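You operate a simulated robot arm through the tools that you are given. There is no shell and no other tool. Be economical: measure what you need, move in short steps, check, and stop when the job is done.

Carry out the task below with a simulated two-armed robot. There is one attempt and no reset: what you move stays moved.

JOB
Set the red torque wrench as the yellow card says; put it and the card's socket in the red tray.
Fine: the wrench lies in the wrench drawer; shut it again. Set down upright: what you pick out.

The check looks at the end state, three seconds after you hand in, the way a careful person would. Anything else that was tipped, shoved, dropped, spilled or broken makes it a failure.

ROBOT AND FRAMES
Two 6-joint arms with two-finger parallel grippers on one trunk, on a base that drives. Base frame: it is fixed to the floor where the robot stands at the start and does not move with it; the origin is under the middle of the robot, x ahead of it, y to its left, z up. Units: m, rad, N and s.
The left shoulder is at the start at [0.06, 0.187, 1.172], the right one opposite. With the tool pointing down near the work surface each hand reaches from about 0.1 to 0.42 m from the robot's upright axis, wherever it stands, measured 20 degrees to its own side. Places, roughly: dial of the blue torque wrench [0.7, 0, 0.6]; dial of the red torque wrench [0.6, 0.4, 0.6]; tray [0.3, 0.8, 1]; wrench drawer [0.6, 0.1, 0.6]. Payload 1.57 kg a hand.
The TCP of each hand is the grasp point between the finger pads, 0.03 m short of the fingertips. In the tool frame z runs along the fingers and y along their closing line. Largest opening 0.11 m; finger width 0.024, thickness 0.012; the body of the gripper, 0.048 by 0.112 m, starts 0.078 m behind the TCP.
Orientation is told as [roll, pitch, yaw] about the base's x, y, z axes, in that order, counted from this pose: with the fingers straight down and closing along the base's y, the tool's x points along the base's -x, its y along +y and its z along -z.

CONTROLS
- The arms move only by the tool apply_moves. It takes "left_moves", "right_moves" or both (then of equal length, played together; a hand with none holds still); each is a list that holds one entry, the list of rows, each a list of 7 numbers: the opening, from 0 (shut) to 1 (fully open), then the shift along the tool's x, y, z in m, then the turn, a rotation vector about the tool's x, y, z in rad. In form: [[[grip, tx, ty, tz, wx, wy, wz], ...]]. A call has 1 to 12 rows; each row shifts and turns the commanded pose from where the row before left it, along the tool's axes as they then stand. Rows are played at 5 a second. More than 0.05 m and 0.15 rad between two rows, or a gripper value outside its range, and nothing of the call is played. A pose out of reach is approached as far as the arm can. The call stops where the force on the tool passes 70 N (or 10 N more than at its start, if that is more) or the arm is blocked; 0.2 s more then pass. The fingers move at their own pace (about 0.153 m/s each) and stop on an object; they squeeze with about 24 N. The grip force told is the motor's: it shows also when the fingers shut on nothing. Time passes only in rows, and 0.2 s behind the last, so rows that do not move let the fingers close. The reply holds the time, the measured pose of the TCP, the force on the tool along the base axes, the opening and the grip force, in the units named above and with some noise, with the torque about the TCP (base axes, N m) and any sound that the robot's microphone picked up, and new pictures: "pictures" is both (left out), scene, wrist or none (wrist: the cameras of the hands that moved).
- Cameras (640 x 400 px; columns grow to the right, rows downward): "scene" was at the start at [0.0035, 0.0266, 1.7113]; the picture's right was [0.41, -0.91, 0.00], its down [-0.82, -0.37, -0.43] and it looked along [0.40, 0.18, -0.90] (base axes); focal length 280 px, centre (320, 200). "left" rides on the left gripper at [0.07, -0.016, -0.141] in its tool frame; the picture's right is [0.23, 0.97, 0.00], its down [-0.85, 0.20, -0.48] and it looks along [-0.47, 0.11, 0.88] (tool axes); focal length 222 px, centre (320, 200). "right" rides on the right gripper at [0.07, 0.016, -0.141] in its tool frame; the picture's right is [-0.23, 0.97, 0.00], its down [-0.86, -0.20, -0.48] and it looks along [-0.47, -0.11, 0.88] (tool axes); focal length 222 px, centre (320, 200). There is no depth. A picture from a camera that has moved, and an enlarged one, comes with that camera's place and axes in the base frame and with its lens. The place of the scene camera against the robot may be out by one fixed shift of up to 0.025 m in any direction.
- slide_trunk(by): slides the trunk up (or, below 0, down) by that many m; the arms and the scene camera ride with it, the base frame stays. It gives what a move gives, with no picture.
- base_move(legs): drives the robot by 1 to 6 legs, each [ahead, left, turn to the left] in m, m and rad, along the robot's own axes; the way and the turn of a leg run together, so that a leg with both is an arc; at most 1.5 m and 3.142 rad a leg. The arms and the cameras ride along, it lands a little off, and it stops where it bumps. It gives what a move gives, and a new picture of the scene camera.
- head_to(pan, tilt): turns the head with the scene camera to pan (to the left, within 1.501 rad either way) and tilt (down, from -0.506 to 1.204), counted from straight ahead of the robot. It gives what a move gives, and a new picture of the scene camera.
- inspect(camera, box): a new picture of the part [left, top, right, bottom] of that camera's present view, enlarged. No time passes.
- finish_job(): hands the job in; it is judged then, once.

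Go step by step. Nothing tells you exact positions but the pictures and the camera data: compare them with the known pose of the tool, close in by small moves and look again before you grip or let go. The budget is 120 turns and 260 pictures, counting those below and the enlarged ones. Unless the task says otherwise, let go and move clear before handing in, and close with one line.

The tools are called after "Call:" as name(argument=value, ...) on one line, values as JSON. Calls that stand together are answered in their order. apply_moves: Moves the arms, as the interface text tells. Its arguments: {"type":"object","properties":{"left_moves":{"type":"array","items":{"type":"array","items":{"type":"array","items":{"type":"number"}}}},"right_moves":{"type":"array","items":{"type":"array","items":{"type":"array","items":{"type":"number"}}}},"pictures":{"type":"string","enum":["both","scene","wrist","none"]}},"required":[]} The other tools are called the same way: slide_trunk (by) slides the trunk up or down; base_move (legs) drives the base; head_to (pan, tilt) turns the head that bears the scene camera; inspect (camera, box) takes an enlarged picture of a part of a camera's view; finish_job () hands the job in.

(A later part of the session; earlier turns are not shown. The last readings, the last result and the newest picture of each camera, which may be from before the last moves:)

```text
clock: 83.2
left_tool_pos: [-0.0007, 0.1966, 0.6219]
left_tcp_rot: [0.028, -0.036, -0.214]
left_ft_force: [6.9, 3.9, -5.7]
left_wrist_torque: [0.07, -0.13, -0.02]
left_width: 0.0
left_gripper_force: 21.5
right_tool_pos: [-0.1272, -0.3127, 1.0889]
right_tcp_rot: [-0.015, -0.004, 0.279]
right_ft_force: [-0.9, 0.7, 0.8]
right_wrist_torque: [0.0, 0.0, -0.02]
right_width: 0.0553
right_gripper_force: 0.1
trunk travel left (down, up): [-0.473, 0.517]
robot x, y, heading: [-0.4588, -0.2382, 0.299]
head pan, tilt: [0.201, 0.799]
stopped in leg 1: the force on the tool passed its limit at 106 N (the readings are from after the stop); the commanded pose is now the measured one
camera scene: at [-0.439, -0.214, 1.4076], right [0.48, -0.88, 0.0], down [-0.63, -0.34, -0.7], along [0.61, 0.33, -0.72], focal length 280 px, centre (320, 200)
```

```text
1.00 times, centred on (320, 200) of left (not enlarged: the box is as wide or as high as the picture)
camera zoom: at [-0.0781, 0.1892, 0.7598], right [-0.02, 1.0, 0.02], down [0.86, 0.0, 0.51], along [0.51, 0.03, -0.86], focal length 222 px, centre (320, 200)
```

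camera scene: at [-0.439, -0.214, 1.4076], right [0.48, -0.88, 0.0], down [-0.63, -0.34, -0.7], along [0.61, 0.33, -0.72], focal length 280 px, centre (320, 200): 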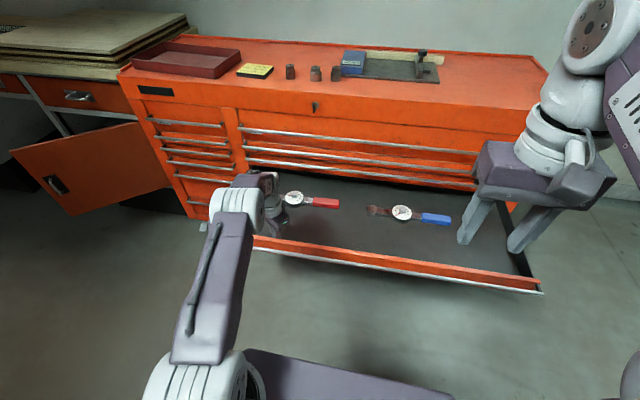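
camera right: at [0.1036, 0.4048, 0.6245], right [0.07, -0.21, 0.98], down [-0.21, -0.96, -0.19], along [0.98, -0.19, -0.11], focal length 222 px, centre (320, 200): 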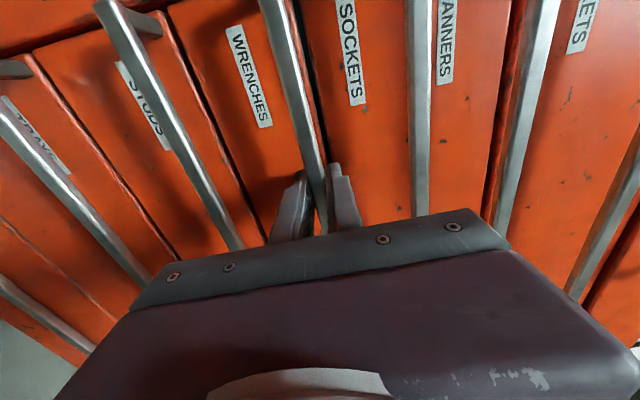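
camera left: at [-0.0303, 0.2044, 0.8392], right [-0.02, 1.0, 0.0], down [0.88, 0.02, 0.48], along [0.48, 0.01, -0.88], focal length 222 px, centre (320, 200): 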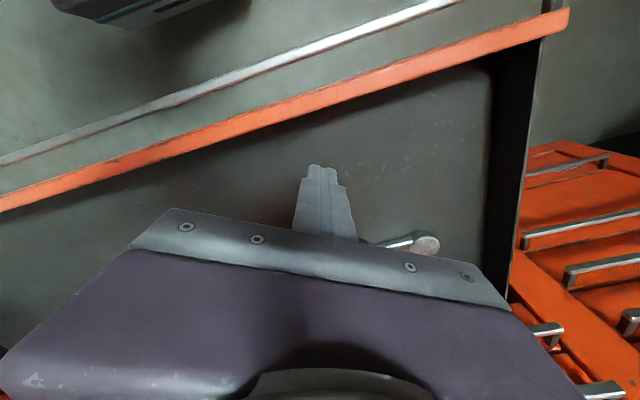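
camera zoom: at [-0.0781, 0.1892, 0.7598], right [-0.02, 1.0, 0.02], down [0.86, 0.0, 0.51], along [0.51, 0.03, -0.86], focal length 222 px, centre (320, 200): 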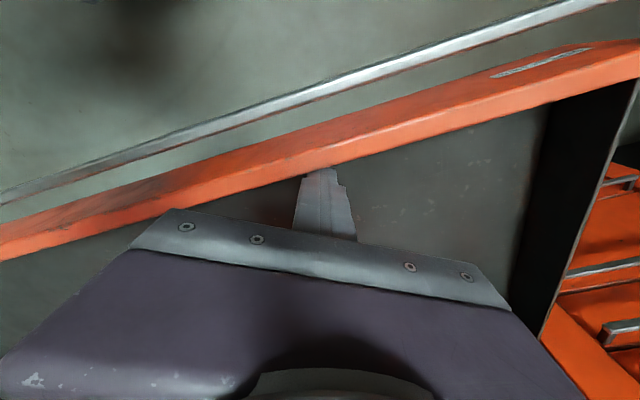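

The drawer is at its end stop. I'll lift out, turn the left hand so its fingers close across the wrench, and drive back over it.

Call:
apply_moves(left_moves=[[[0.4, -0.01, 0, -0.03, 0, 0, 0], [0.4, 0, 0, -0.05, 0, 0, 0], [0.4, 0, 0, -0.05, 0, 0, 0], [0.4, 0, 0, 0, 0, 0.036, 0.14], [0.4, 0, 0, 0, -0.028, 0, 0.14], [0.4, 0, 0, 0, 0, 0, 0.14], [0.4, 0, 0, 0, 0, 0, 0.14], [0.4, 0, 0, 0, 0, 0, 0.14], [0.4, 0, 0, 0, 0, 0, 0.14], [0.4, 0, 0, 0, 0, 0, 0.14], [0.4, 0, 0, 0, 0, 0, 0.08]]], pictures="none")

Call:
base_move(legs=[[0.13, -0.04, 0]])

Call:
inspect(camera="left", box=[0, 0, 640, 400])

```text
clock: 85.5
left_tool_pos: [0.0028, 0.1901, 0.7516]
left_tcp_rot: [0.03, 0.048, -1.274]
left_ft_force: [0.7, -0.5, 0.0]
left_wrist_torque: [0.02, 0.04, 0.0]
left_width: 0.0442
left_gripper_force: 0.0
right_tool_pos: [-0.1288, -0.314, 1.0895]
right_tcp_rot: [-0.015, -0.005, 0.28]
right_ft_force: [0.3, -0.2, 0.5]
right_wrist_torque: [0.03, 0.01, -0.02]
right_width: 0.0551
right_gripper_force: 0.1
trunk travel left (down, up): [-0.473, 0.517]
robot x, y, heading: [-0.4563, -0.2366, 0.295]
head pan, tilt: [0.201, 0.799]
```

```text
clock: 86.9
left_tool_pos: [0.1396, 0.1898, 0.7519]
left_tcp_rot: [0.03, 0.049, -1.271]
left_ft_force: [0.3, 0.2, 0.0]
left_wrist_torque: [0.02, 0.0, 0.04]
left_width: 0.0438
left_gripper_force: 0.1
right_tool_pos: [0.0085, -0.3136, 1.0886]
right_tcp_rot: [-0.013, -0.006, 0.283]
right_ft_force: [0.6, -0.6, 0.1]
right_wrist_torque: [0.02, 0.02, -0.01]
right_width: 0.055
right_gripper_force: 0.0
trunk travel left (down, up): [-0.473, 0.517]
robot x, y, heading: [-0.3254, -0.2367, 0.296]
head pan, tilt: [0.201, 0.799]
camera scene: at [-0.3028, -0.2156, 1.4074], right [0.48, -0.88, 0.0], down [-0.63, -0.34, -0.7], along [0.61, 0.33, -0.72], focal length 280 px, centre (320, 200)
```

scene: 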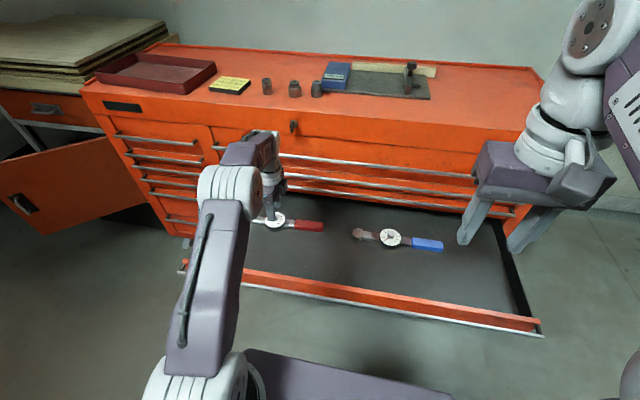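

```text
1.00 times, centred on (320, 200) of left (not enlarged: the box is as wide or as high as the picture)
camera zoom: at [0.1013, 0.2415, 0.8959], right [0.86, 0.5, 0.04], down [0.44, -0.78, 0.44], along [0.25, -0.36, -0.9], focal length 222 px, centre (320, 200)
```

zoom: 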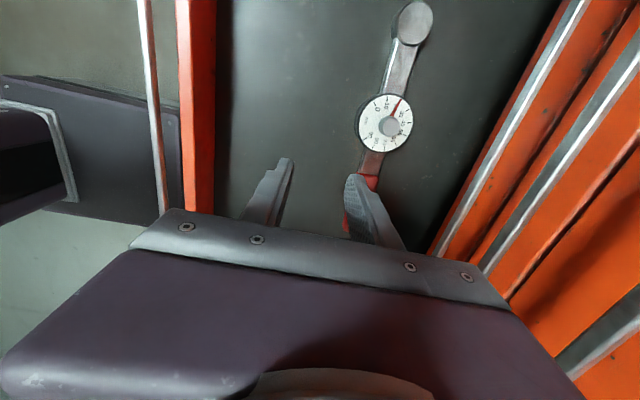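

I'll level the tool and drive ahead 8 cm to put the hand over the beam between the dial and the red handle.

Call:
apply_moves(left_moves=[[[0.4, 0, 0, 0, 0.03, -0.048, 0], [0.4, 0, 0, 0, 0, 0, 0]]], pictures="none")

Call:
base_move(legs=[[0.082, -0.005, 0]])

Call:
inspect(camera="left", box=[160, 50, 480, 250])

```text
clock: 87.5
left_tool_pos: [0.1388, 0.1902, 0.7528]
left_tcp_rot: [-0.001, 0.001, -1.27]
left_ft_force: [0.1, -0.3, 0.3]
left_wrist_torque: [0.01, 0.0, -0.01]
left_width: 0.044
left_gripper_force: 0.1
right_tool_pos: [0.0058, -0.3144, 1.0888]
right_tcp_rot: [-0.014, -0.006, 0.279]
right_ft_force: [-0.8, -0.2, 0.0]
right_wrist_torque: [0.03, 0.0, 0.0]
right_width: 0.0548
right_gripper_force: 0.1
trunk travel left (down, up): [-0.473, 0.517]
robot x, y, heading: [-0.3237, -0.2369, 0.294]
head pan, tilt: [0.201, 0.799]
```

```text
clock: 88.5
left_tool_pos: [0.2186, 0.2086, 0.7513]
left_tcp_rot: [-0.001, 0.003, -1.272]
left_ft_force: [0.2, -0.3, 0.1]
left_wrist_torque: [0.0, 0.01, 0.0]
left_width: 0.0442
left_gripper_force: 0.1
right_tool_pos: [0.0882, -0.2945, 1.0883]
right_tcp_rot: [-0.014, -0.004, 0.282]
right_ft_force: [0.3, -0.7, 0.1]
right_wrist_torque: [0.01, 0.03, 0.01]
right_width: 0.0551
right_gripper_force: 0.0
trunk travel left (down, up): [-0.473, 0.517]
robot x, y, heading: [-0.2425, -0.2172, 0.293]
head pan, tilt: [0.201, 0.799]
camera scene: at [-0.2229, -0.1961, 1.4074], right [0.48, -0.88, 0.0], down [-0.63, -0.34, -0.7], along [0.61, 0.33, -0.72], focal length 280 px, centre (320, 200)
```

scene: 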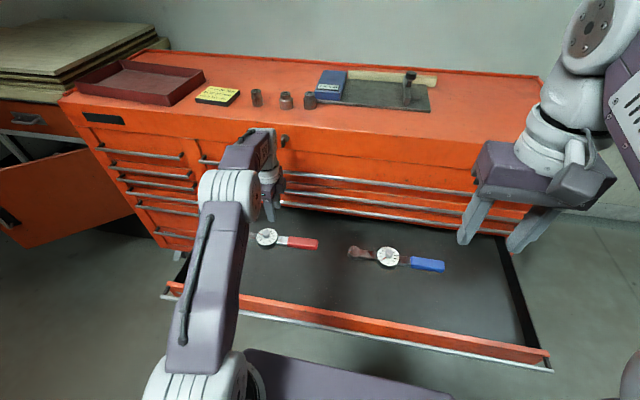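

```text
2.00 times, centred on (320, 150) of left
camera zoom: at [0.1832, 0.2688, 0.8931], right [0.86, 0.51, 0.0], down [0.44, -0.76, 0.48], along [0.24, -0.41, -0.88], focal length 444 px, centre (320, 300)
```

zoom: 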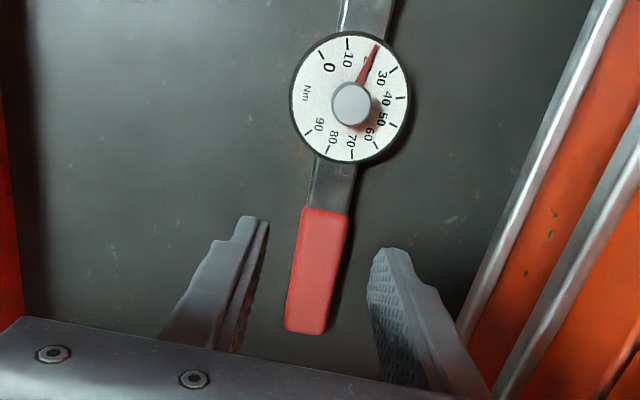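

The wrench lies at about (0.2296,0.2096) for a beam grip. I'll correct laterally and in yaw and descend partway.

Call:
apply_moves(left_moves=[[[0.45, -0.002, 0.011, 0, 0, 0, -0.06], [0.45, 0, 0, 0.035, 0, 0, 0], [0.45, 0, 0, 0.035, 0, 0, 0], [0.45, 0, 0, 0.035, 0, 0, 0], [0.45, 0, 0, 0, 0, 0, 0]]], pictures="none")

Call:
inspect(camera="left", box=[160, 50, 480, 250])

```text
clock: 89.7
left_tool_pos: [0.2288, 0.2113, 0.6481]
left_tcp_rot: [0.001, 0.003, -1.211]
left_ft_force: [-0.3, 0.1, 0.3]
left_wrist_torque: [0.03, 0.02, 0.01]
left_width: 0.0498
left_gripper_force: 0.1
right_tool_pos: [0.0871, -0.2957, 1.0884]
right_tcp_rot: [-0.015, -0.007, 0.281]
right_ft_force: [0.0, 1.3, -0.8]
right_wrist_torque: [-0.02, 0.02, -0.03]
right_width: 0.0548
right_gripper_force: 0.1
trunk travel left (down, up): [-0.473, 0.517]
robot x, y, heading: [-0.2419, -0.221, 0.296]
head pan, tilt: [0.201, 0.799]
```

```text
2.00 times, centred on (320, 150) of left
camera zoom: at [0.1892, 0.2678, 0.7895], right [0.83, 0.56, 0.0], down [0.49, -0.73, 0.48], along [0.27, -0.4, -0.88], focal length 444 px, centre (320, 300)
```

zoom: 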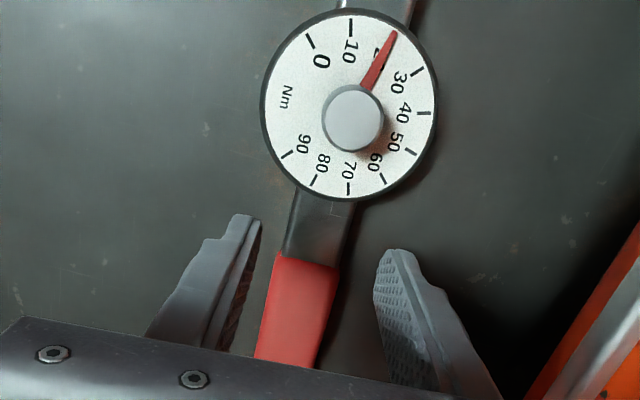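

Aligned. I'll descend to z≈0.602 and close on the beam.

Call:
apply_moves(left_moves=[[[0.45, -0.002, 0, 0.025, 0, 0, 0], [0.45, 0, 0, 0.02, 0, 0, 0], [0.45, 0, 0, 0, 0, 0, 0], [0.2, 0, 0, 0, 0, 0, 0], [0, 0, 0, 0, 0, 0, 0], [0, 0, 0, 0, 0, 0, 0]]], pictures="wrist")

```text
clock: 91.1
left_tool_pos: [0.2303, 0.2075, 0.6015]
left_tcp_rot: [0.002, 0.001, -1.212]
left_ft_force: [0.1, -0.3, -0.1]
left_wrist_torque: [0.05, 0.03, -0.01]
left_width: 0.0
left_gripper_force: 21.6
right_tool_pos: [0.0878, -0.2942, 1.0887]
right_tcp_rot: [-0.014, -0.007, 0.281]
right_ft_force: [0.1, -0.6, 0.7]
right_wrist_torque: [0.02, 0.01, 0.06]
right_width: 0.0549
right_gripper_force: 0.0
trunk travel left (down, up): [-0.473, 0.517]
robot x, y, heading: [-0.2455, -0.2163, 0.293]
head pan, tilt: [0.201, 0.799]
camera left: at [0.1906, 0.2653, 0.7439], right [0.83, 0.56, 0.0], down [0.49, -0.73, 0.48], along [0.27, -0.4, -0.88], focal length 222 px, centre (320, 200)
```

left: 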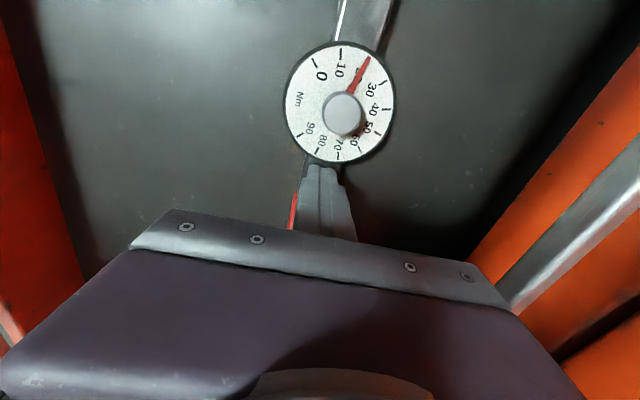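

The fingers closed just above the beam, so it lies lower. I'll open, go 13 mm down and close again.

Call:
apply_moves(left_moves=[[[0.45, 0, 0, 0, 0, 0, 0], [0.45, 0, 0, 0, 0, 0, 0], [0.45, 0, 0, 0.007, 0, 0, 0], [0.45, 0, 0, 0.006, 0, 0, 0], [0.2, 0, 0, 0, 0, 0, 0], [0, 0, 0, 0, 0, 0, 0], [0, 0, 0, 0, 0, 0, 0]]], pictures="wrist")

```text
clock: 92.7
left_tool_pos: [0.2296, 0.2086, 0.589]
left_tcp_rot: [0.001, 0.002, -1.21]
left_ft_force: [-0.5, 0.8, 0.2]
left_wrist_torque: [0.13, -0.02, -0.49]
left_width: 0.0318
left_gripper_force: 24.0
right_tool_pos: [0.0876, -0.295, 1.0884]
right_tcp_rot: [-0.016, -0.004, 0.281]
right_ft_force: [0.2, -0.7, -0.3]
right_wrist_torque: [0.01, -0.01, -0.02]
right_width: 0.0551
right_gripper_force: 0.1
trunk travel left (down, up): [-0.473, 0.517]
robot x, y, heading: [-0.244, -0.223, 0.299]
head pan, tilt: [0.201, 0.799]
camera left: at [0.1906, 0.2653, 0.7307], right [0.83, 0.56, 0.0], down [0.49, -0.73, 0.48], along [0.27, -0.4, -0.88], focal length 222 px, centre (320, 200)
```

left: 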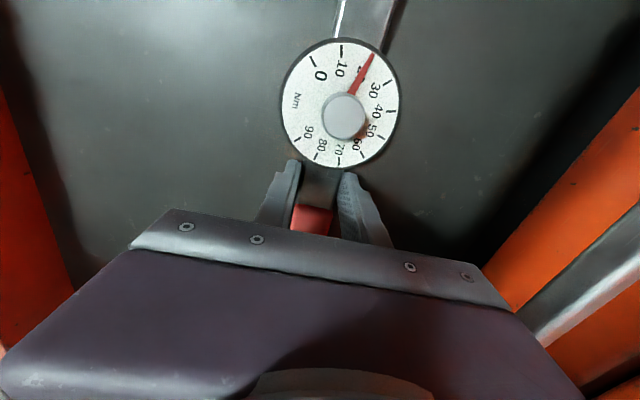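

The width of 32 mm matches the beam. I'll do a small test lift.

Call:
apply_moves(left_moves=[[[0, 0, 0, -0.01, 0, 0, 0], [0, 0, 0, -0.02, 0, 0, 0], [0, 0, 0, 0, 0, 0, 0]]], pictures="both")

```text
clock: 93.5
left_tool_pos: [0.2293, 0.2097, 0.619]
left_tcp_rot: [-0.002, -0.001, -1.21]
left_ft_force: [-0.4, -0.8, -8.9]
left_wrist_torque: [-0.19, -0.06, 0.0]
left_width: 0.0316
left_gripper_force: 23.7
right_tool_pos: [0.0883, -0.2924, 1.0876]
right_tcp_rot: [-0.016, -0.005, 0.281]
right_ft_force: [0.6, 0.5, 0.3]
right_wrist_torque: [-0.02, 0.02, -0.02]
right_width: 0.0554
right_gripper_force: 0.0
trunk travel left (down, up): [-0.473, 0.517]
robot x, y, heading: [-0.246, -0.2176, 0.295]
head pan, tilt: [0.201, 0.799]
camera scene: at [-0.2227, -0.1949, 1.4073], right [0.48, -0.88, 0.0], down [-0.63, -0.34, -0.7], along [0.61, 0.33, -0.72], focal length 280 px, centre (320, 200)
camera left: at [0.1915, 0.2665, 0.7599], right [0.83, 0.56, 0.0], down [0.49, -0.73, 0.48], along [0.26, -0.4, -0.88], focal length 222 px, centre (320, 200)
```

scene: 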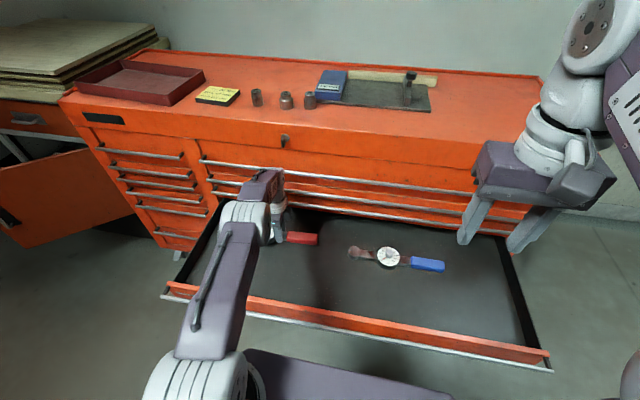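
left: 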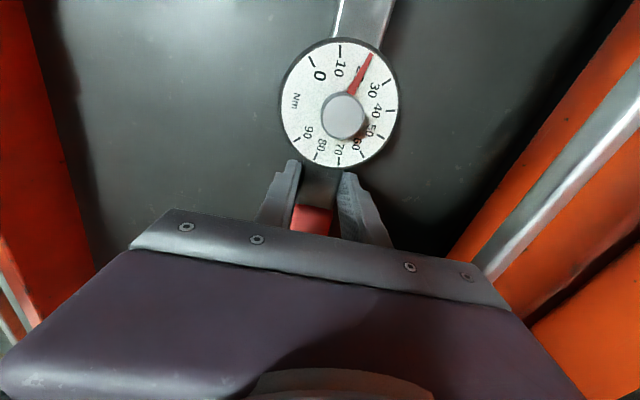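

The wrench is lifted level (about 0.9 kg). I'll raise it clear, back away from the upper handles, raise more, and back off so the right hand can shut the drawer.

Call:
apply_moves(left_moves=[[[0, 0, 0, -0.02, 0, 0, 0], [0, 0, 0, -0.02, 0, 0, 0], [0, 0, 0, 0, 0, 0, 0]]], pictures="none")

Call:
base_move(legs=[[-0.08, 0, 0]])

Call:
apply_moves(left_moves=[[[0, 0, 0, -0.03, 0, 0, 0], [0, 0, 0, -0.04, 0, 0, 0], [0, 0, 0, -0.04, 0, 0, 0], [0, 0, 0, -0.04, 0, 0, 0], [0, 0, 0, -0.04, 0, 0, 0], [0, 0, 0, -0.04, 0, 0, 0], [0, 0, 0, 0, 0, 0, 0]]], pictures="wrist")

Call:
base_move(legs=[[-0.24, 0, 0]])

```text
clock: 94.3
left_tool_pos: [0.2307, 0.209, 0.6571]
left_tcp_rot: [-0.003, 0.0, -1.211]
left_ft_force: [0.1, 0.7, -9.5]
left_wrist_torque: [-0.2, -0.1, 0.01]
left_width: 0.0321
left_gripper_force: 23.4
right_tool_pos: [0.0881, -0.2932, 1.0878]
right_tcp_rot: [-0.016, -0.005, 0.281]
right_ft_force: [-0.3, 0.3, 1.0]
right_wrist_torque: [-0.02, -0.03, 0.0]
right_width: 0.0549
right_gripper_force: 0.1
trunk travel left (down, up): [-0.473, 0.517]
robot x, y, heading: [-0.2462, -0.2186, 0.298]
head pan, tilt: [0.201, 0.799]
```

```text
clock: 95.4
left_tool_pos: [0.1542, 0.1848, 0.6591]
left_tcp_rot: [0.001, 0.0, -1.213]
left_ft_force: [-1.0, 0.3, -9.3]
left_wrist_torque: [-0.23, -0.09, -0.03]
left_width: 0.0321
left_gripper_force: 24.1
right_tool_pos: [0.0096, -0.3167, 1.0893]
right_tcp_rot: [-0.013, -0.004, 0.283]
right_ft_force: [-0.7, -0.9, 0.2]
right_wrist_torque: [0.01, -0.03, -0.04]
right_width: 0.055
right_gripper_force: 0.1
trunk travel left (down, up): [-0.473, 0.517]
robot x, y, heading: [-0.3209, -0.2433, 0.294]
head pan, tilt: [0.201, 0.799]
camera scene: at [-0.301, -0.219, 1.4074], right [0.48, -0.88, 0.0], down [-0.63, -0.34, -0.7], along [0.61, 0.33, -0.72], focal length 280 px, centre (320, 200)
```

scene: 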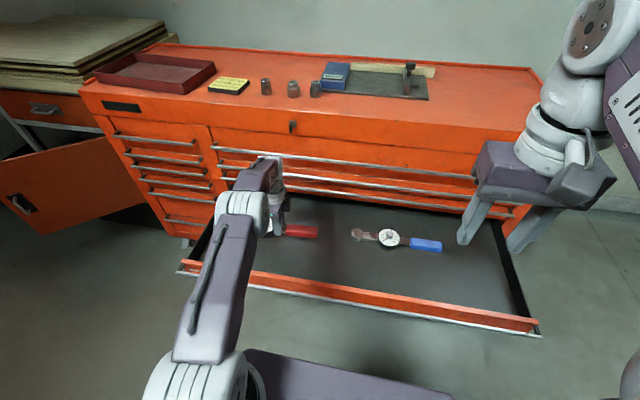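

```text
clock: 97.0
left_tool_pos: [0.1388, 0.178, 0.8834]
left_tcp_rot: [-0.003, 0.001, -1.212]
left_ft_force: [-0.6, 0.3, -9.8]
left_wrist_torque: [-0.24, -0.06, -0.01]
left_width: 0.0318
left_gripper_force: 23.6
left hand out of reach, approached as far as the arm can: row 5, 6
right_tool_pos: [0.012, -0.3153, 1.0878]
right_tcp_rot: [-0.017, -0.004, 0.281]
right_ft_force: [1.4, 0.1, -1.0]
right_wrist_torque: [-0.05, 0.03, 0.0]
right_width: 0.055
right_gripper_force: 0.1
trunk travel left (down, up): [-0.473, 0.517]
robot x, y, heading: [-0.3223, -0.2385, 0.293]
head pan, tilt: [0.201, 0.799]
camera left: at [0.0991, 0.2359, 1.024], right [0.83, 0.56, 0.0], down [0.49, -0.73, 0.48], along [0.26, -0.4, -0.88], focal length 222 px, centre (320, 200)
```

left: 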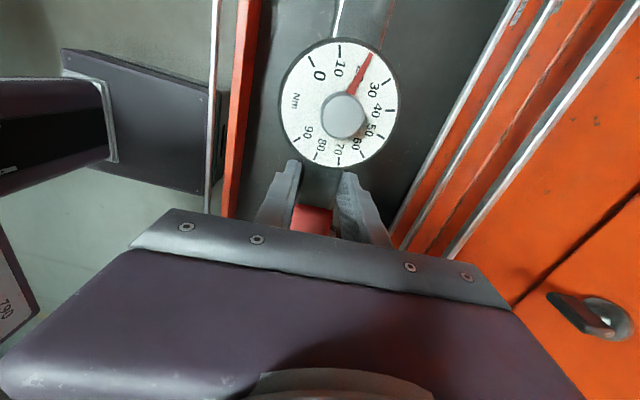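

```text
clock: 98.8
left_tool_pos: [-0.0922, 0.1073, 0.8838]
left_tcp_rot: [0.0, -0.001, -1.211]
left_ft_force: [-0.1, -0.2, -10.1]
left_wrist_torque: [-0.25, -0.11, 0.06]
left_width: 0.0319
left_gripper_force: 23.7
right_tool_pos: [-0.2187, -0.3879, 1.0878]
right_tcp_rot: [-0.014, -0.005, 0.279]
right_ft_force: [0.4, 0.2, -0.2]
right_wrist_torque: [-0.01, -0.04, -0.01]
right_width: 0.0547
right_gripper_force: 0.1
trunk travel left (down, up): [-0.473, 0.517]
robot x, y, heading: [-0.5523, -0.312, 0.291]
head pan, tilt: [0.201, 0.799]
camera scene: at [-0.5295, -0.2883, 1.4074], right [0.47, -0.88, 0.0], down [-0.63, -0.34, -0.7], along [0.61, 0.33, -0.72], focal length 280 px, centre (320, 200)
```

scene: 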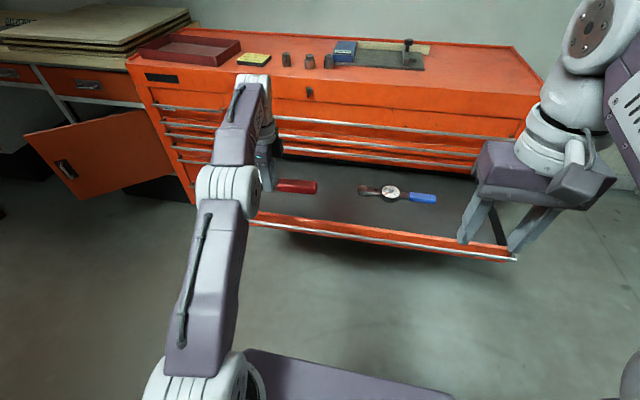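

I'll retract the held wrench a bit and bring the right hand low for pushing the drawer.

Call:
apply_moves(left_moves=[[[0, 0, 0, 0, 0, 0, 0], [0, 0, -0.02, 0, 0, 0, 0], [0, 0, -0.03, 0, 0, 0, 0], [0, 0, -0.03, 0, 0, 0, 0], [0, 0, -0.03, 0, 0, 0, 0], [0, 0, -0.03, 0, 0, 0, 0], [0, 0, -0.02, 0, 0, 0, 0], [0, 0, 0, 0, 0, 0, 0]]], right_moves=[[[0, 0, 0, 0.049, 0, 0, 0], [0, 0, 0, 0.049, 0, 0, 0], [0, 0, 0, 0.049, 0, 0, 0], [0, 0, 0, 0.049, 0, 0, 0], [0, 0, 0, 0.049, 0, 0, 0], [0, 0, 0, 0.049, 0, 0, 0], [0, 0, 0, 0.049, 0, 0, 0], [0, 0, 0, 0.049, 0, 0, 0]]], pictures="none")

Call:
apply_moves(right_moves=[[[0, -0.017, 0, 0, 0, -0.15, 0], [0, -0.0168, 0, 0.0025, 0, -0.15, 0], [0, -0.0162, 0, 0.005, 0, -0.15, 0], [0, -0.0153, 0, 0.0074, 0, -0.15, 0], [0, -0.014, 0, 0.0096, 0, -0.15, 0], [0, -0.0124, 0, 0.0116, 0, -0.15, 0], [0, -0.0106, 0, 0.0133, 0, -0.15, 0], [0, -0.0085, 0, 0.0147, 0, -0.15, 0], [0, -0.0062, 0, 0.0158, 0, -0.15, 0], [0, -0.0037, 0, 0.0166, 0, -0.15, 0], [0, 0, 0, 0, 0, -0.07, 0]]], pictures="both")

```text
clock: 100.6
left_tool_pos: [-0.2404, 0.052, 0.8828]
left_tcp_rot: [-0.002, -0.001, -1.211]
left_ft_force: [0.1, -0.1, -10.1]
left_wrist_torque: [-0.2, -0.07, -0.01]
left_width: 0.0322
left_gripper_force: 24.1
right_tool_pos: [-0.2145, -0.3924, 0.6951]
right_tcp_rot: [-0.013, -0.003, 0.28]
right_ft_force: [-0.6, 0.5, -0.5]
right_wrist_torque: [0.02, 0.02, -0.05]
right_width: 0.0
right_gripper_force: 21.7
trunk travel left (down, up): [-0.473, 0.517]
robot x, y, heading: [-0.5485, -0.3105, 0.295]
head pan, tilt: [0.201, 0.799]
```

```text
clock: 103.0
left_tool_pos: [-0.2419, 0.0514, 0.8833]
left_tcp_rot: [0.001, 0.0, -1.21]
left_ft_force: [0.3, -0.1, -9.3]
left_wrist_torque: [-0.23, -0.1, 0.0]
left_width: 0.032
left_gripper_force: 24.1
right_tool_pos: [0.0395, -0.2811, 0.7426]
right_tcp_rot: [-0.474, -1.261, 0.717]
right_ft_force: [-0.2, -0.7, 0.4]
right_wrist_torque: [0.03, -0.02, 0.0]
right_width: 0.0
right_gripper_force: 21.6
right hand out of reach, approached as far as the arm can: row 1, 2, 3, 4, 5, 6, 7, 8, 9, 10, 11
trunk travel left (down, up): [-0.473, 0.517]
robot x, y, heading: [-0.5503, -0.311, 0.296]
head pan, tilt: [0.201, 0.799]
camera scene: at [-0.5291, -0.2882, 1.4074], right [0.47, -0.88, 0.0], down [-0.63, -0.34, -0.7], along [0.61, 0.33, -0.72], focal length 280 px, centre (320, 200)
camera right: at [-0.1146, -0.3105, 0.7112], right [-0.2, 0.98, 0.08], down [-0.2, -0.12, 0.97], along [0.96, 0.18, 0.22], focal length 222 px, centre (320, 200)
```

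scene: 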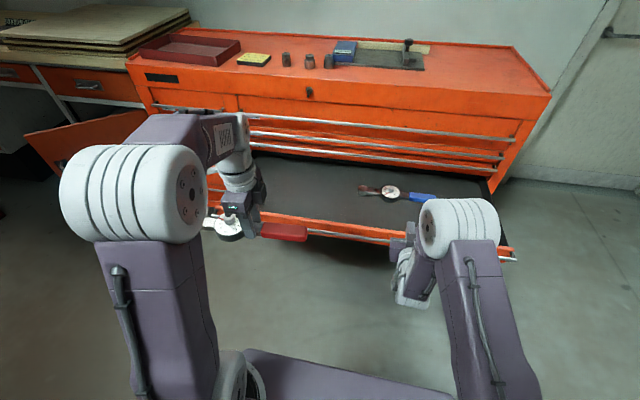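
right: 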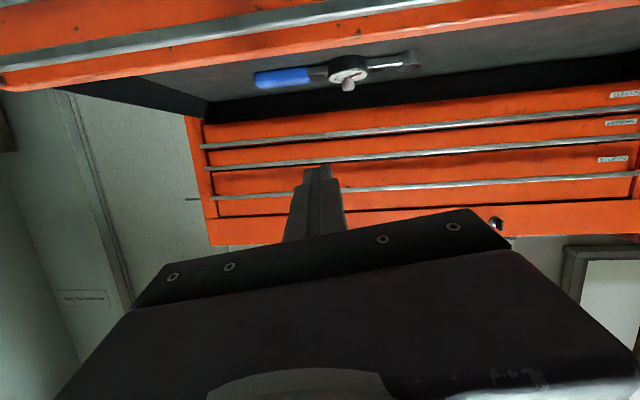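

The right hand points forward with closed fingers, just above the drawer front. I'll back off slightly, lower the trunk so the fingertip meets the drawer face just under its bar, and check.

Call:
base_move(legs=[[-0.04, 0, 0]])

Call:
slide_trunk(by=-0.163)

Call:
inspect(camera="right", box=[0, 0, 640, 400])

```text
clock: 103.8
left_tool_pos: [-0.2797, 0.0394, 0.8833]
left_tcp_rot: [0.001, -0.001, -1.211]
left_ft_force: [-0.7, 0.0, -8.8]
left_wrist_torque: [-0.19, -0.12, 0.05]
left_width: 0.0317
left_gripper_force: 24.2
right_tool_pos: [0.0005, -0.2944, 0.7425]
right_tcp_rot: [-0.473, -1.26, 0.716]
right_ft_force: [-0.2, -0.5, 0.4]
right_wrist_torque: [0.01, -0.02, 0.0]
right_width: 0.0
right_gripper_force: 20.6
trunk travel left (down, up): [-0.473, 0.517]
robot x, y, heading: [-0.5899, -0.3236, 0.296]
head pan, tilt: [0.201, 0.799]
camera scene: at [-0.569, -0.3003, 1.4074], right [0.47, -0.88, 0.0], down [-0.63, -0.34, -0.7], along [0.61, 0.33, -0.72], focal length 280 px, centre (320, 200)
```

scene: 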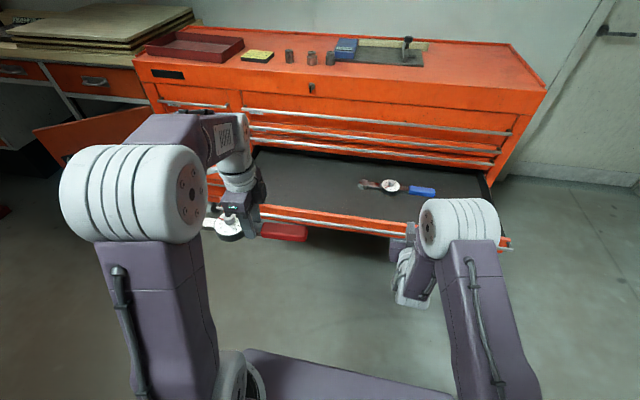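

```text
clock: 105.7
left_tool_pos: [-0.2809, 0.0398, 0.7203]
left_tcp_rot: [-0.001, 0.001, -1.212]
left_ft_force: [0.0, 0.6, -8.7]
left_wrist_torque: [-0.2, -0.08, 0.0]
left_width: 0.0319
left_gripper_force: 23.8
right_tool_pos: [0.0003, -0.2938, 0.5781]
right_tcp_rot: [-0.47, -1.261, 0.714]
right_ft_force: [0.8, 0.2, 0.4]
right_wrist_torque: [-0.01, 0.01, -0.01]
right_width: 0.0004
right_gripper_force: 21.3
trunk travel left (down, up): [-0.31, 0.68]
robot x, y, heading: [-0.5907, -0.3235, 0.288]
head pan, tilt: [0.201, 0.799]
```

```text
1.00 times, centred on (320, 200) of right (not enlarged: the box is as wide or as high as the picture)
camera zoom: at [-0.1533, -0.3226, 0.5484], right [-0.2, 0.98, 0.08], down [-0.2, -0.12, 0.97], along [0.96, 0.18, 0.22], focal length 222 px, centre (320, 200)
```

zoom: 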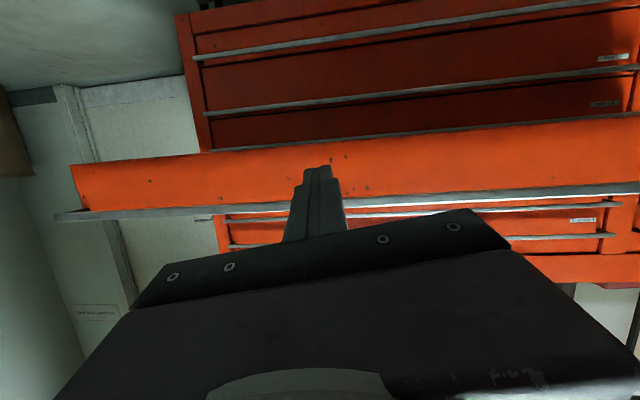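

The fingertip faces the drawer face just under the bar. I'll push in.

Call:
base_move(legs=[[0.15, 0, 0]])

Call:
base_move(legs=[[0.25, 0, 0]])

```text
clock: 107.1
left_tool_pos: [-0.1361, 0.0826, 0.72]
left_tcp_rot: [-0.003, 0.001, -1.211]
left_ft_force: [0.4, 0.4, -10.4]
left_wrist_torque: [-0.2, -0.04, -0.01]
left_width: 0.0318
left_gripper_force: 24.2
right_tool_pos: [0.1452, -0.249, 0.5787]
right_tcp_rot: [-0.47, -1.258, 0.715]
right_ft_force: [-0.1, -0.3, 0.3]
right_wrist_torque: [-0.03, -0.01, 0.0]
right_width: 0.0001
right_gripper_force: 21.0
trunk travel left (down, up): [-0.31, 0.68]
robot x, y, heading: [-0.4464, -0.2801, 0.294]
head pan, tilt: [0.201, 0.799]
camera scene: at [-0.423, -0.2562, 1.2444], right [0.47, -0.88, 0.0], down [-0.63, -0.34, -0.7], along [0.61, 0.33, -0.72], focal length 280 px, centre (320, 200)
```

scene: 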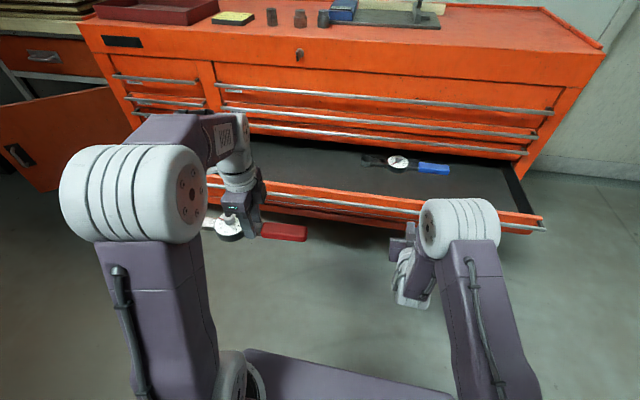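

```text
clock: 108.9
left_tool_pos: [0.1001, 0.154, 0.7197]
left_tcp_rot: [-0.001, 0.0, -1.215]
left_ft_force: [0.1, 0.3, -9.9]
left_wrist_torque: [-0.22, -0.03, 0.0]
left_width: 0.0315
left_gripper_force: 24.0
right_tool_pos: [0.3798, -0.1807, 0.5775]
right_tcp_rot: [-0.469, -1.258, 0.709]
right_ft_force: [0.3, -0.6, -0.1]
right_wrist_torque: [0.01, -0.03, 0.0]
right_width: 0.0002
right_gripper_force: 20.9
trunk travel left (down, up): [-0.31, 0.68]
robot x, y, heading: [-0.2124, -0.2095, 0.287]
head pan, tilt: [0.201, 0.799]
camera scene: at [-0.1875, -0.1852, 1.2444], right [0.47, -0.88, 0.0], down [-0.63, -0.34, -0.7], along [0.61, 0.33, -0.72], focal length 280 px, centre (320, 200)
```

scene: 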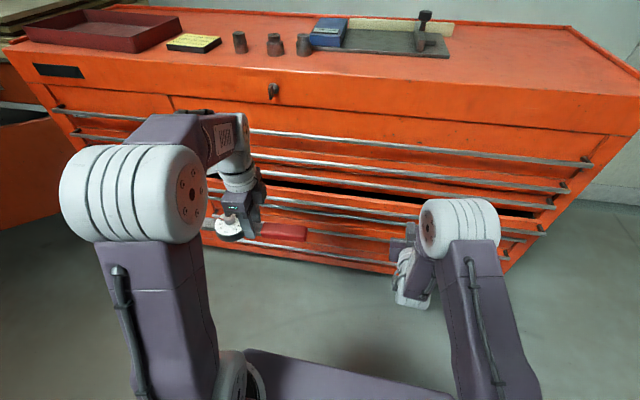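

Nearly shut. The rest goes in small steps.

Call:
base_move(legs=[[0.045, 0, 0]])

Call:
base_move(legs=[[0.02, 0, 0]])

Call:
inspect(camera="right", box=[0, 0, 640, 400])

```text
clock: 109.8
left_tool_pos: [0.1432, 0.1658, 0.7194]
left_tcp_rot: [0.0, 0.0, -1.215]
left_ft_force: [0.1, -0.4, -9.3]
left_wrist_torque: [-0.24, -0.08, 0.0]
left_width: 0.0321
left_gripper_force: 23.9
right_tool_pos: [0.4238, -0.1667, 0.5781]
right_tcp_rot: [-0.47, -1.26, 0.71]
right_ft_force: [0.5, 0.6, -0.3]
right_wrist_torque: [-0.01, -0.03, 0.03]
right_width: 0.0
right_gripper_force: 21.6
trunk travel left (down, up): [-0.31, 0.68]
robot x, y, heading: [-0.1659, -0.1958, 0.287]
head pan, tilt: [0.201, 0.799]
camera scene: at [-0.1439, -0.1721, 1.2443], right [0.47, -0.88, 0.0], down [-0.63, -0.34, -0.7], along [0.61, 0.33, -0.72], focal length 280 px, centre (320, 200)
```

scene: 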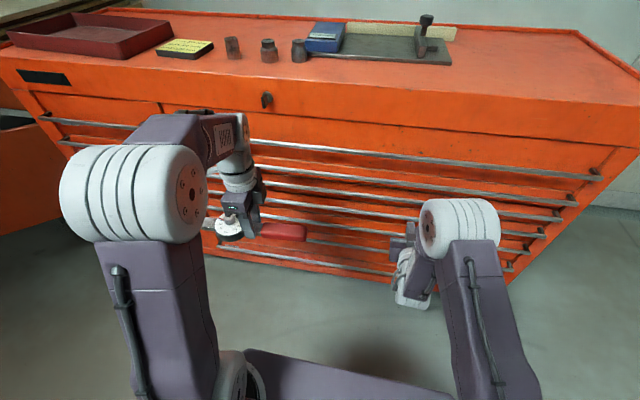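

```text
clock: 110.7
left_tool_pos: [0.1582, 0.1708, 0.7197]
left_tcp_rot: [-0.004, -0.001, -1.214]
left_ft_force: [-0.3, -0.3, -9.0]
left_wrist_torque: [-0.24, -0.1, 0.02]
left_width: 0.0318
left_gripper_force: 24.0
right_tool_pos: [0.4362, -0.1629, 0.5789]
right_tcp_rot: [-0.472, -1.259, 0.712]
right_ft_force: [-4.4, -1.7, 2.5]
right_wrist_torque: [0.05, -0.06, 0.05]
right_width: 0.0
right_gripper_force: 20.6
trunk travel left (down, up): [-0.31, 0.68]
robot x, y, heading: [-0.1464, -0.1882, 0.289]
head pan, tilt: [0.201, 0.799]
stopped in leg 1: the force on the tool passed its limit at 86 N (the readings are from after the stop); the commanded pose is now the measured one
camera scene: at [-0.1291, -0.1676, 1.2444], right [0.47, -0.88, 0.0], down [-0.63, -0.34, -0.7], along [0.61, 0.33, -0.72], focal length 280 px, centre (320, 200)
```

scene: 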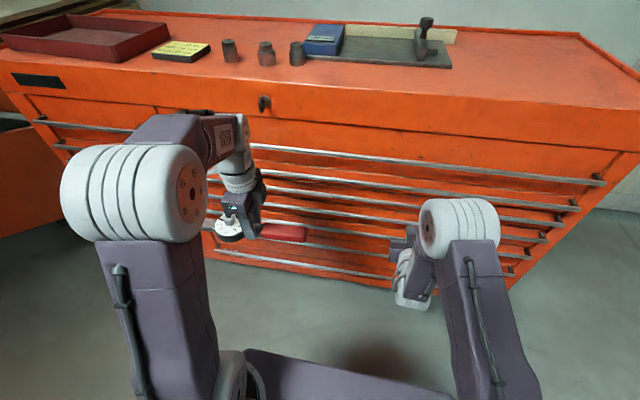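

```text
1.00 times, centred on (320, 200) of right (not enlarged: the box is as wide or as high as the picture)
camera zoom: at [0.2833, -0.1919, 0.5485], right [-0.2, 0.98, 0.08], down [-0.2, -0.12, 0.97], along [0.96, 0.18, 0.22], focal length 222 px, centre (320, 200)
```

zoom: 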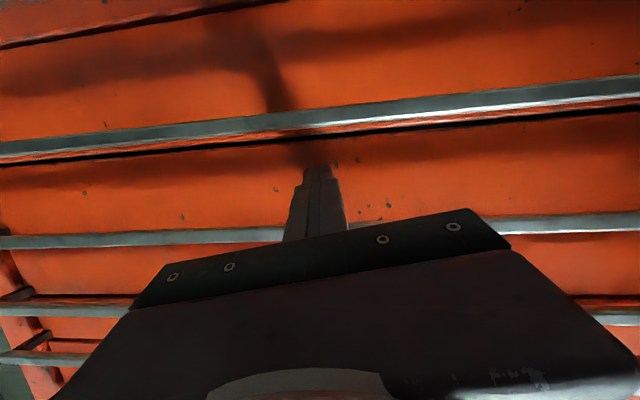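

The drawer is shut. I'll back away, raise the trunk, and fold the right arm back to tool-down.

Call:
base_move(legs=[[-0.3, 0, 0]])

Call:
slide_trunk(by=0.4)

Call:
apply_moves(right_moves=[[[0, 0, 0, -0.04, 0, 0.1, 0], [0, 0, 0, -0.04, 0, 0.1, 0], [0, 0, 0, -0.04, 0, 0.15, 0], [0, 0, 0, -0.04, 0, 0.15, 0], [0, 0, 0, -0.03, 0, 0.15, 0], [0, 0, 0, -0.02, 0, 0.15, 0], [0, 0.02, 0, -0.02, 0, 0.15, 0], [0, 0.02, 0, 0, 0, 0.15, 0], [0, 0.02, 0, 0, 0, 0.15, 0], [0, 0.02, 0, 0, 0, 0, 0]]], pictures="scene")

```text
clock: 112.7
left_tool_pos: [-0.1279, 0.084, 0.7212]
left_tcp_rot: [-0.002, 0.0, -1.217]
left_ft_force: [0.2, 0.9, -9.6]
left_wrist_torque: [-0.2, -0.05, -0.02]
left_width: 0.0321
left_gripper_force: 23.8
right_tool_pos: [0.1489, -0.2499, 0.5784]
right_tcp_rot: [-0.471, -1.258, 0.712]
right_ft_force: [-0.1, -0.6, -0.1]
right_wrist_torque: [-0.02, 0.02, 0.0]
right_width: 0.0
right_gripper_force: 21.1
trunk travel left (down, up): [-0.31, 0.68]
robot x, y, heading: [-0.4406, -0.2751, 0.292]
head pan, tilt: [0.201, 0.799]
camera scene: at [-0.4172, -0.2539, 1.2444], right [0.47, -0.88, 0.0], down [-0.63, -0.34, -0.7], along [0.61, 0.33, -0.72], focal length 280 px, centre (320, 200)
```

scene: 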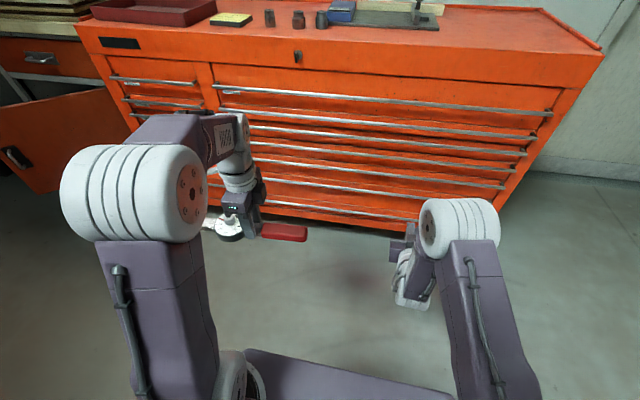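

```text
clock: 116.5
left_tool_pos: [-0.1277, 0.0842, 1.118]
left_tcp_rot: [-0.002, 0.0, -1.215]
left_ft_force: [-0.1, -0.1, -9.2]
left_wrist_torque: [-0.22, -0.08, 0.01]
left_width: 0.0318
left_gripper_force: 24.3
right_tool_pos: [0.1504, -0.2497, 0.9789]
right_tcp_rot: [-0.47, -1.258, 0.712]
right_ft_force: [-0.2, -0.6, -0.1]
right_wrist_torque: [0.01, 0.02, 0.02]
right_width: 0.0
right_gripper_force: 21.4
trunk travel left (down, up): [-0.71, 0.28]
robot x, y, heading: [-0.4379, -0.2747, 0.292]
head pan, tilt: [0.201, 0.799]
```

```text
clock: 118.8
left_tool_pos: [-0.1293, 0.0852, 1.1189]
left_tcp_rot: [0.0, 0.0, -1.217]
left_ft_force: [-0.8, -0.6, -9.1]
left_wrist_torque: [-0.2, -0.11, 0.01]
left_width: 0.0318
left_gripper_force: 24.4
right_tool_pos: [-0.1063, -0.3014, 1.0801]
right_tcp_rot: [-0.14, -0.04, 0.266]
right_ft_force: [0.3, 0.8, 1.0]
right_wrist_torque: [0.04, -0.01, 0.0]
right_width: 0.0
right_gripper_force: 21.2
right hand out of reach, approached as far as the arm can: row 4
trunk travel left (down, up): [-0.71, 0.28]
robot x, y, heading: [-0.437, -0.2765, 0.295]
head pan, tilt: [0.201, 0.799]
camera scene: at [-0.4186, -0.2543, 1.6444], right [0.47, -0.88, 0.0], down [-0.63, -0.34, -0.7], along [0.62, 0.33, -0.72], focal length 280 px, centre (320, 200)
```

scene: 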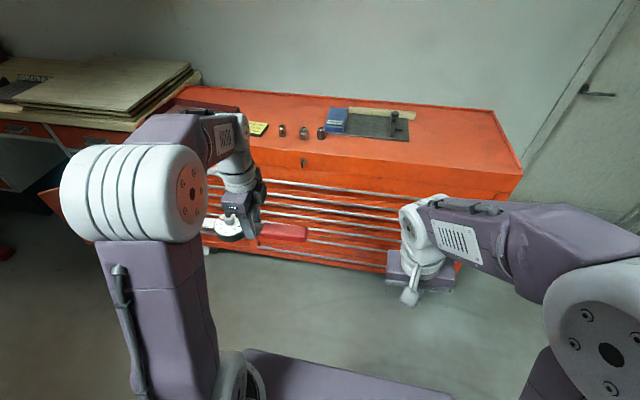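

I'll raise a bit more and drive left in front of the left column, then look at the tray.

Call:
slide_trunk(by=0.1)

Call:
base_move(legs=[[0, 0.5, 0], [0.25, 0, 0]])

Call:
head_to(pan=-0.1, tilt=0.75)

```text
clock: 120.1
left_tool_pos: [-0.1271, 0.0851, 1.2188]
left_tcp_rot: [-0.001, -0.001, -1.215]
left_ft_force: [-0.8, 0.1, -9.6]
left_wrist_torque: [-0.23, -0.09, 0.04]
left_width: 0.032
left_gripper_force: 24.4
right_tool_pos: [-0.1044, -0.3007, 1.1782]
right_tcp_rot: [-0.139, -0.04, 0.267]
right_ft_force: [-0.2, -0.5, 0.9]
right_wrist_torque: [0.02, -0.02, 0.01]
right_width: 0.0
right_gripper_force: 21.8
trunk travel left (down, up): [-0.81, 0.18]
robot x, y, heading: [-0.4393, -0.2747, 0.29]
head pan, tilt: [0.201, 0.799]
```

```text
clock: 124.4
left_tool_pos: [-0.0327, 0.6365, 1.2199]
left_tcp_rot: [0.001, 0.0, -1.214]
left_ft_force: [-1.4, 0.0, -9.4]
left_wrist_torque: [-0.23, -0.07, 0.0]
left_width: 0.032
left_gripper_force: 24.2
right_tool_pos: [-0.0097, 0.2501, 1.18]
right_tcp_rot: [-0.14, -0.041, 0.267]
right_ft_force: [-0.1, -0.2, 0.2]
right_wrist_torque: [0.01, 0.0, -0.01]
right_width: 0.0
right_gripper_force: 21.5
trunk travel left (down, up): [-0.81, 0.18]
robot x, y, heading: [-0.3423, 0.2695, 0.291]
head pan, tilt: [0.201, 0.799]
camera scene: at [-0.3224, 0.297, 1.7445], right [0.47, -0.88, 0.0], down [-0.63, -0.34, -0.7], along [0.62, 0.33, -0.72], focal length 280 px, centre (320, 200)
```

scene: 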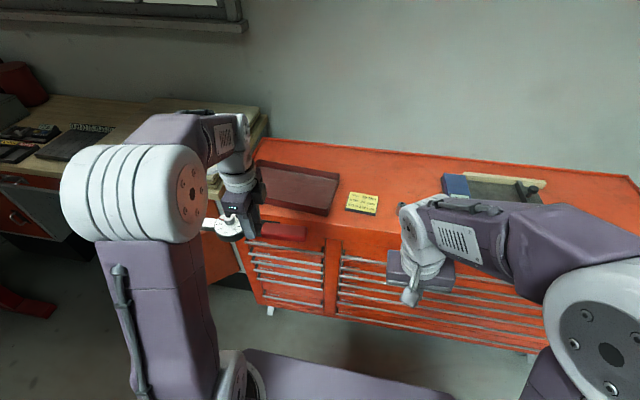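

```text
clock: 125.2
left_tool_pos: [-0.0306, 0.6352, 1.2187]
left_tcp_rot: [-0.003, 0.0, -1.213]
left_ft_force: [-0.1, 0.2, -9.9]
left_wrist_torque: [-0.22, -0.09, 0.0]
left_width: 0.0319
left_gripper_force: 23.5
right_tool_pos: [-0.0066, 0.2505, 1.1798]
right_tcp_rot: [-0.139, -0.039, 0.269]
right_ft_force: [0.2, 0.1, 0.3]
right_wrist_torque: [0.0, 0.0, 0.01]
right_width: 0.0
right_gripper_force: 20.7
trunk travel left (down, up): [-0.81, 0.18]
robot x, y, heading: [-0.3402, 0.2739, 0.293]
head pan, tilt: [-0.099, 0.75]
camera scene: at [-0.3079, 0.2759, 1.7484], right [0.19, -0.98, 0.0], down [-0.67, -0.13, -0.73], along [0.72, 0.14, -0.68], focal length 280 px, centre (320, 200)
```

scene: 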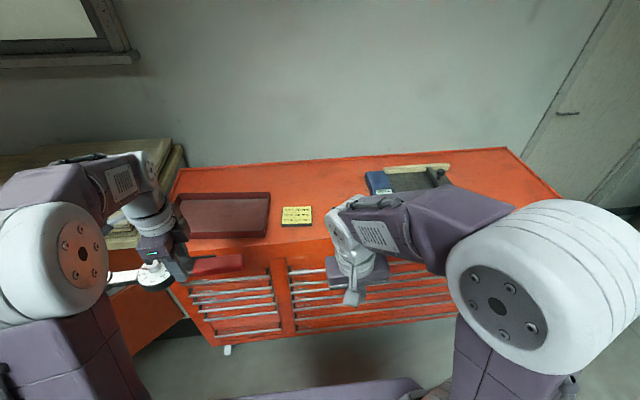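

The tray is about 0.33×0.23 m, aligned with the cabinet and centred near (0.32,0.756). The wrench (~0.31 m) will fit best at a slant. I'll drive ahead and rotate it about 25°.

Call:
base_move(legs=[[0.22, 0, 0]])

Call:
apply_moves(left_moves=[[[0, 0, 0, 0, 0, 0, -0.1], [0, 0, 0, 0, 0, 0, -0.1], [0, 0, 0, 0, 0, 0, -0.1], [0, 0, 0, 0, 0, 0, -0.1], [0, 0, 0, 0, 0, 0, -0.05], [0, 0, 0, 0, 0, 0, 0]]], pictures="both")

```text
clock: 126.9
left_tool_pos: [0.1742, 0.6982, 1.2201]
left_tcp_rot: [0.001, -0.002, -1.216]
left_ft_force: [0.3, -0.6, -8.6]
left_wrist_torque: [-0.24, -0.1, 0.05]
left_width: 0.0318
left_gripper_force: 24.1
right_tool_pos: [0.2, 0.3115, 1.1802]
right_tcp_rot: [-0.139, -0.043, 0.266]
right_ft_force: [0.5, 0.1, 0.4]
right_wrist_torque: [0.01, -0.03, 0.0]
right_width: 0.0001
right_gripper_force: 21.7
trunk travel left (down, up): [-0.81, 0.18]
robot x, y, heading: [-0.1317, 0.3346, 0.288]
head pan, tilt: [-0.099, 0.75]
camera scene: at [-0.1037, 0.3367, 1.7485], right [0.19, -0.98, 0.0], down [-0.67, -0.13, -0.73], along [0.72, 0.14, -0.68], focal length 280 px, centre (320, 200)
```

scene: 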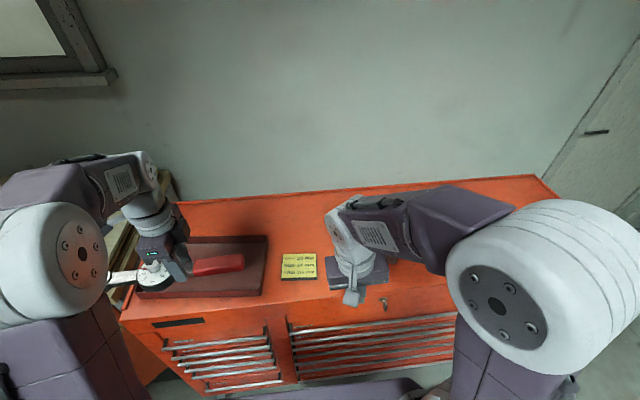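

```text
clock: 128.3
left_tool_pos: [0.1787, 0.6989, 1.2188]
left_tcp_rot: [-0.004, 0.002, -0.764]
left_ft_force: [0.6, -0.5, -10.3]
left_wrist_torque: [-0.16, -0.19, 0.0]
left_width: 0.0319
left_gripper_force: 23.9
right_tool_pos: [0.2024, 0.3117, 1.1793]
right_tcp_rot: [-0.14, -0.042, 0.268]
right_ft_force: [-0.5, 0.0, -0.6]
right_wrist_torque: [0.0, 0.02, 0.02]
right_width: 0.0
right_gripper_force: 21.0
trunk travel left (down, up): [-0.81, 0.18]
robot x, y, heading: [-0.1323, 0.3354, 0.287]
head pan, tilt: [-0.099, 0.75]
camera scene: at [-0.099, 0.3382, 1.7484], right [0.19, -0.98, 0.0], down [-0.67, -0.13, -0.73], along [0.72, 0.14, -0.68], focal length 280 px, centre (320, 200)
camera left: at [0.1182, 0.7331, 1.3601], right [0.51, 0.86, 0.0], down [0.76, -0.45, 0.48], along [0.41, -0.25, -0.88], focal length 222 px, centre (320, 200)
```

scene: 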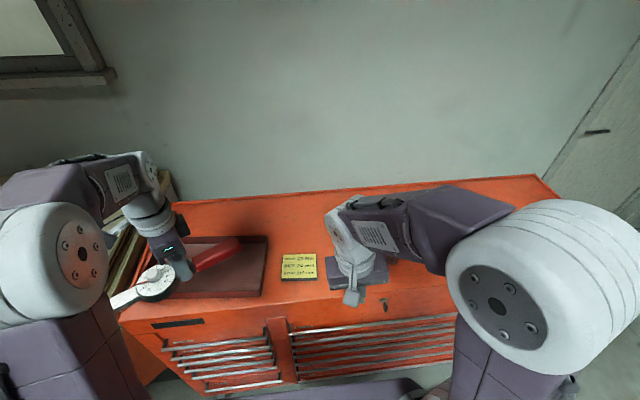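
left: 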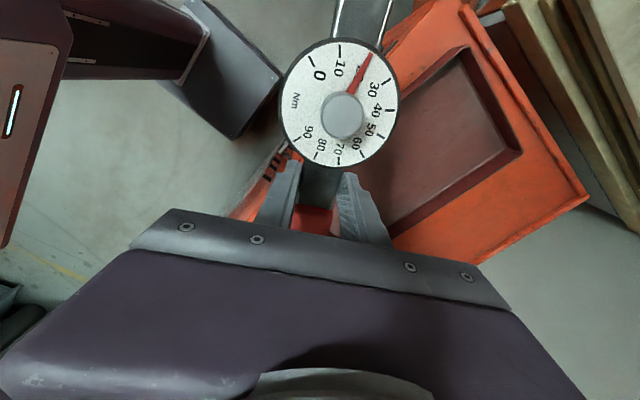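

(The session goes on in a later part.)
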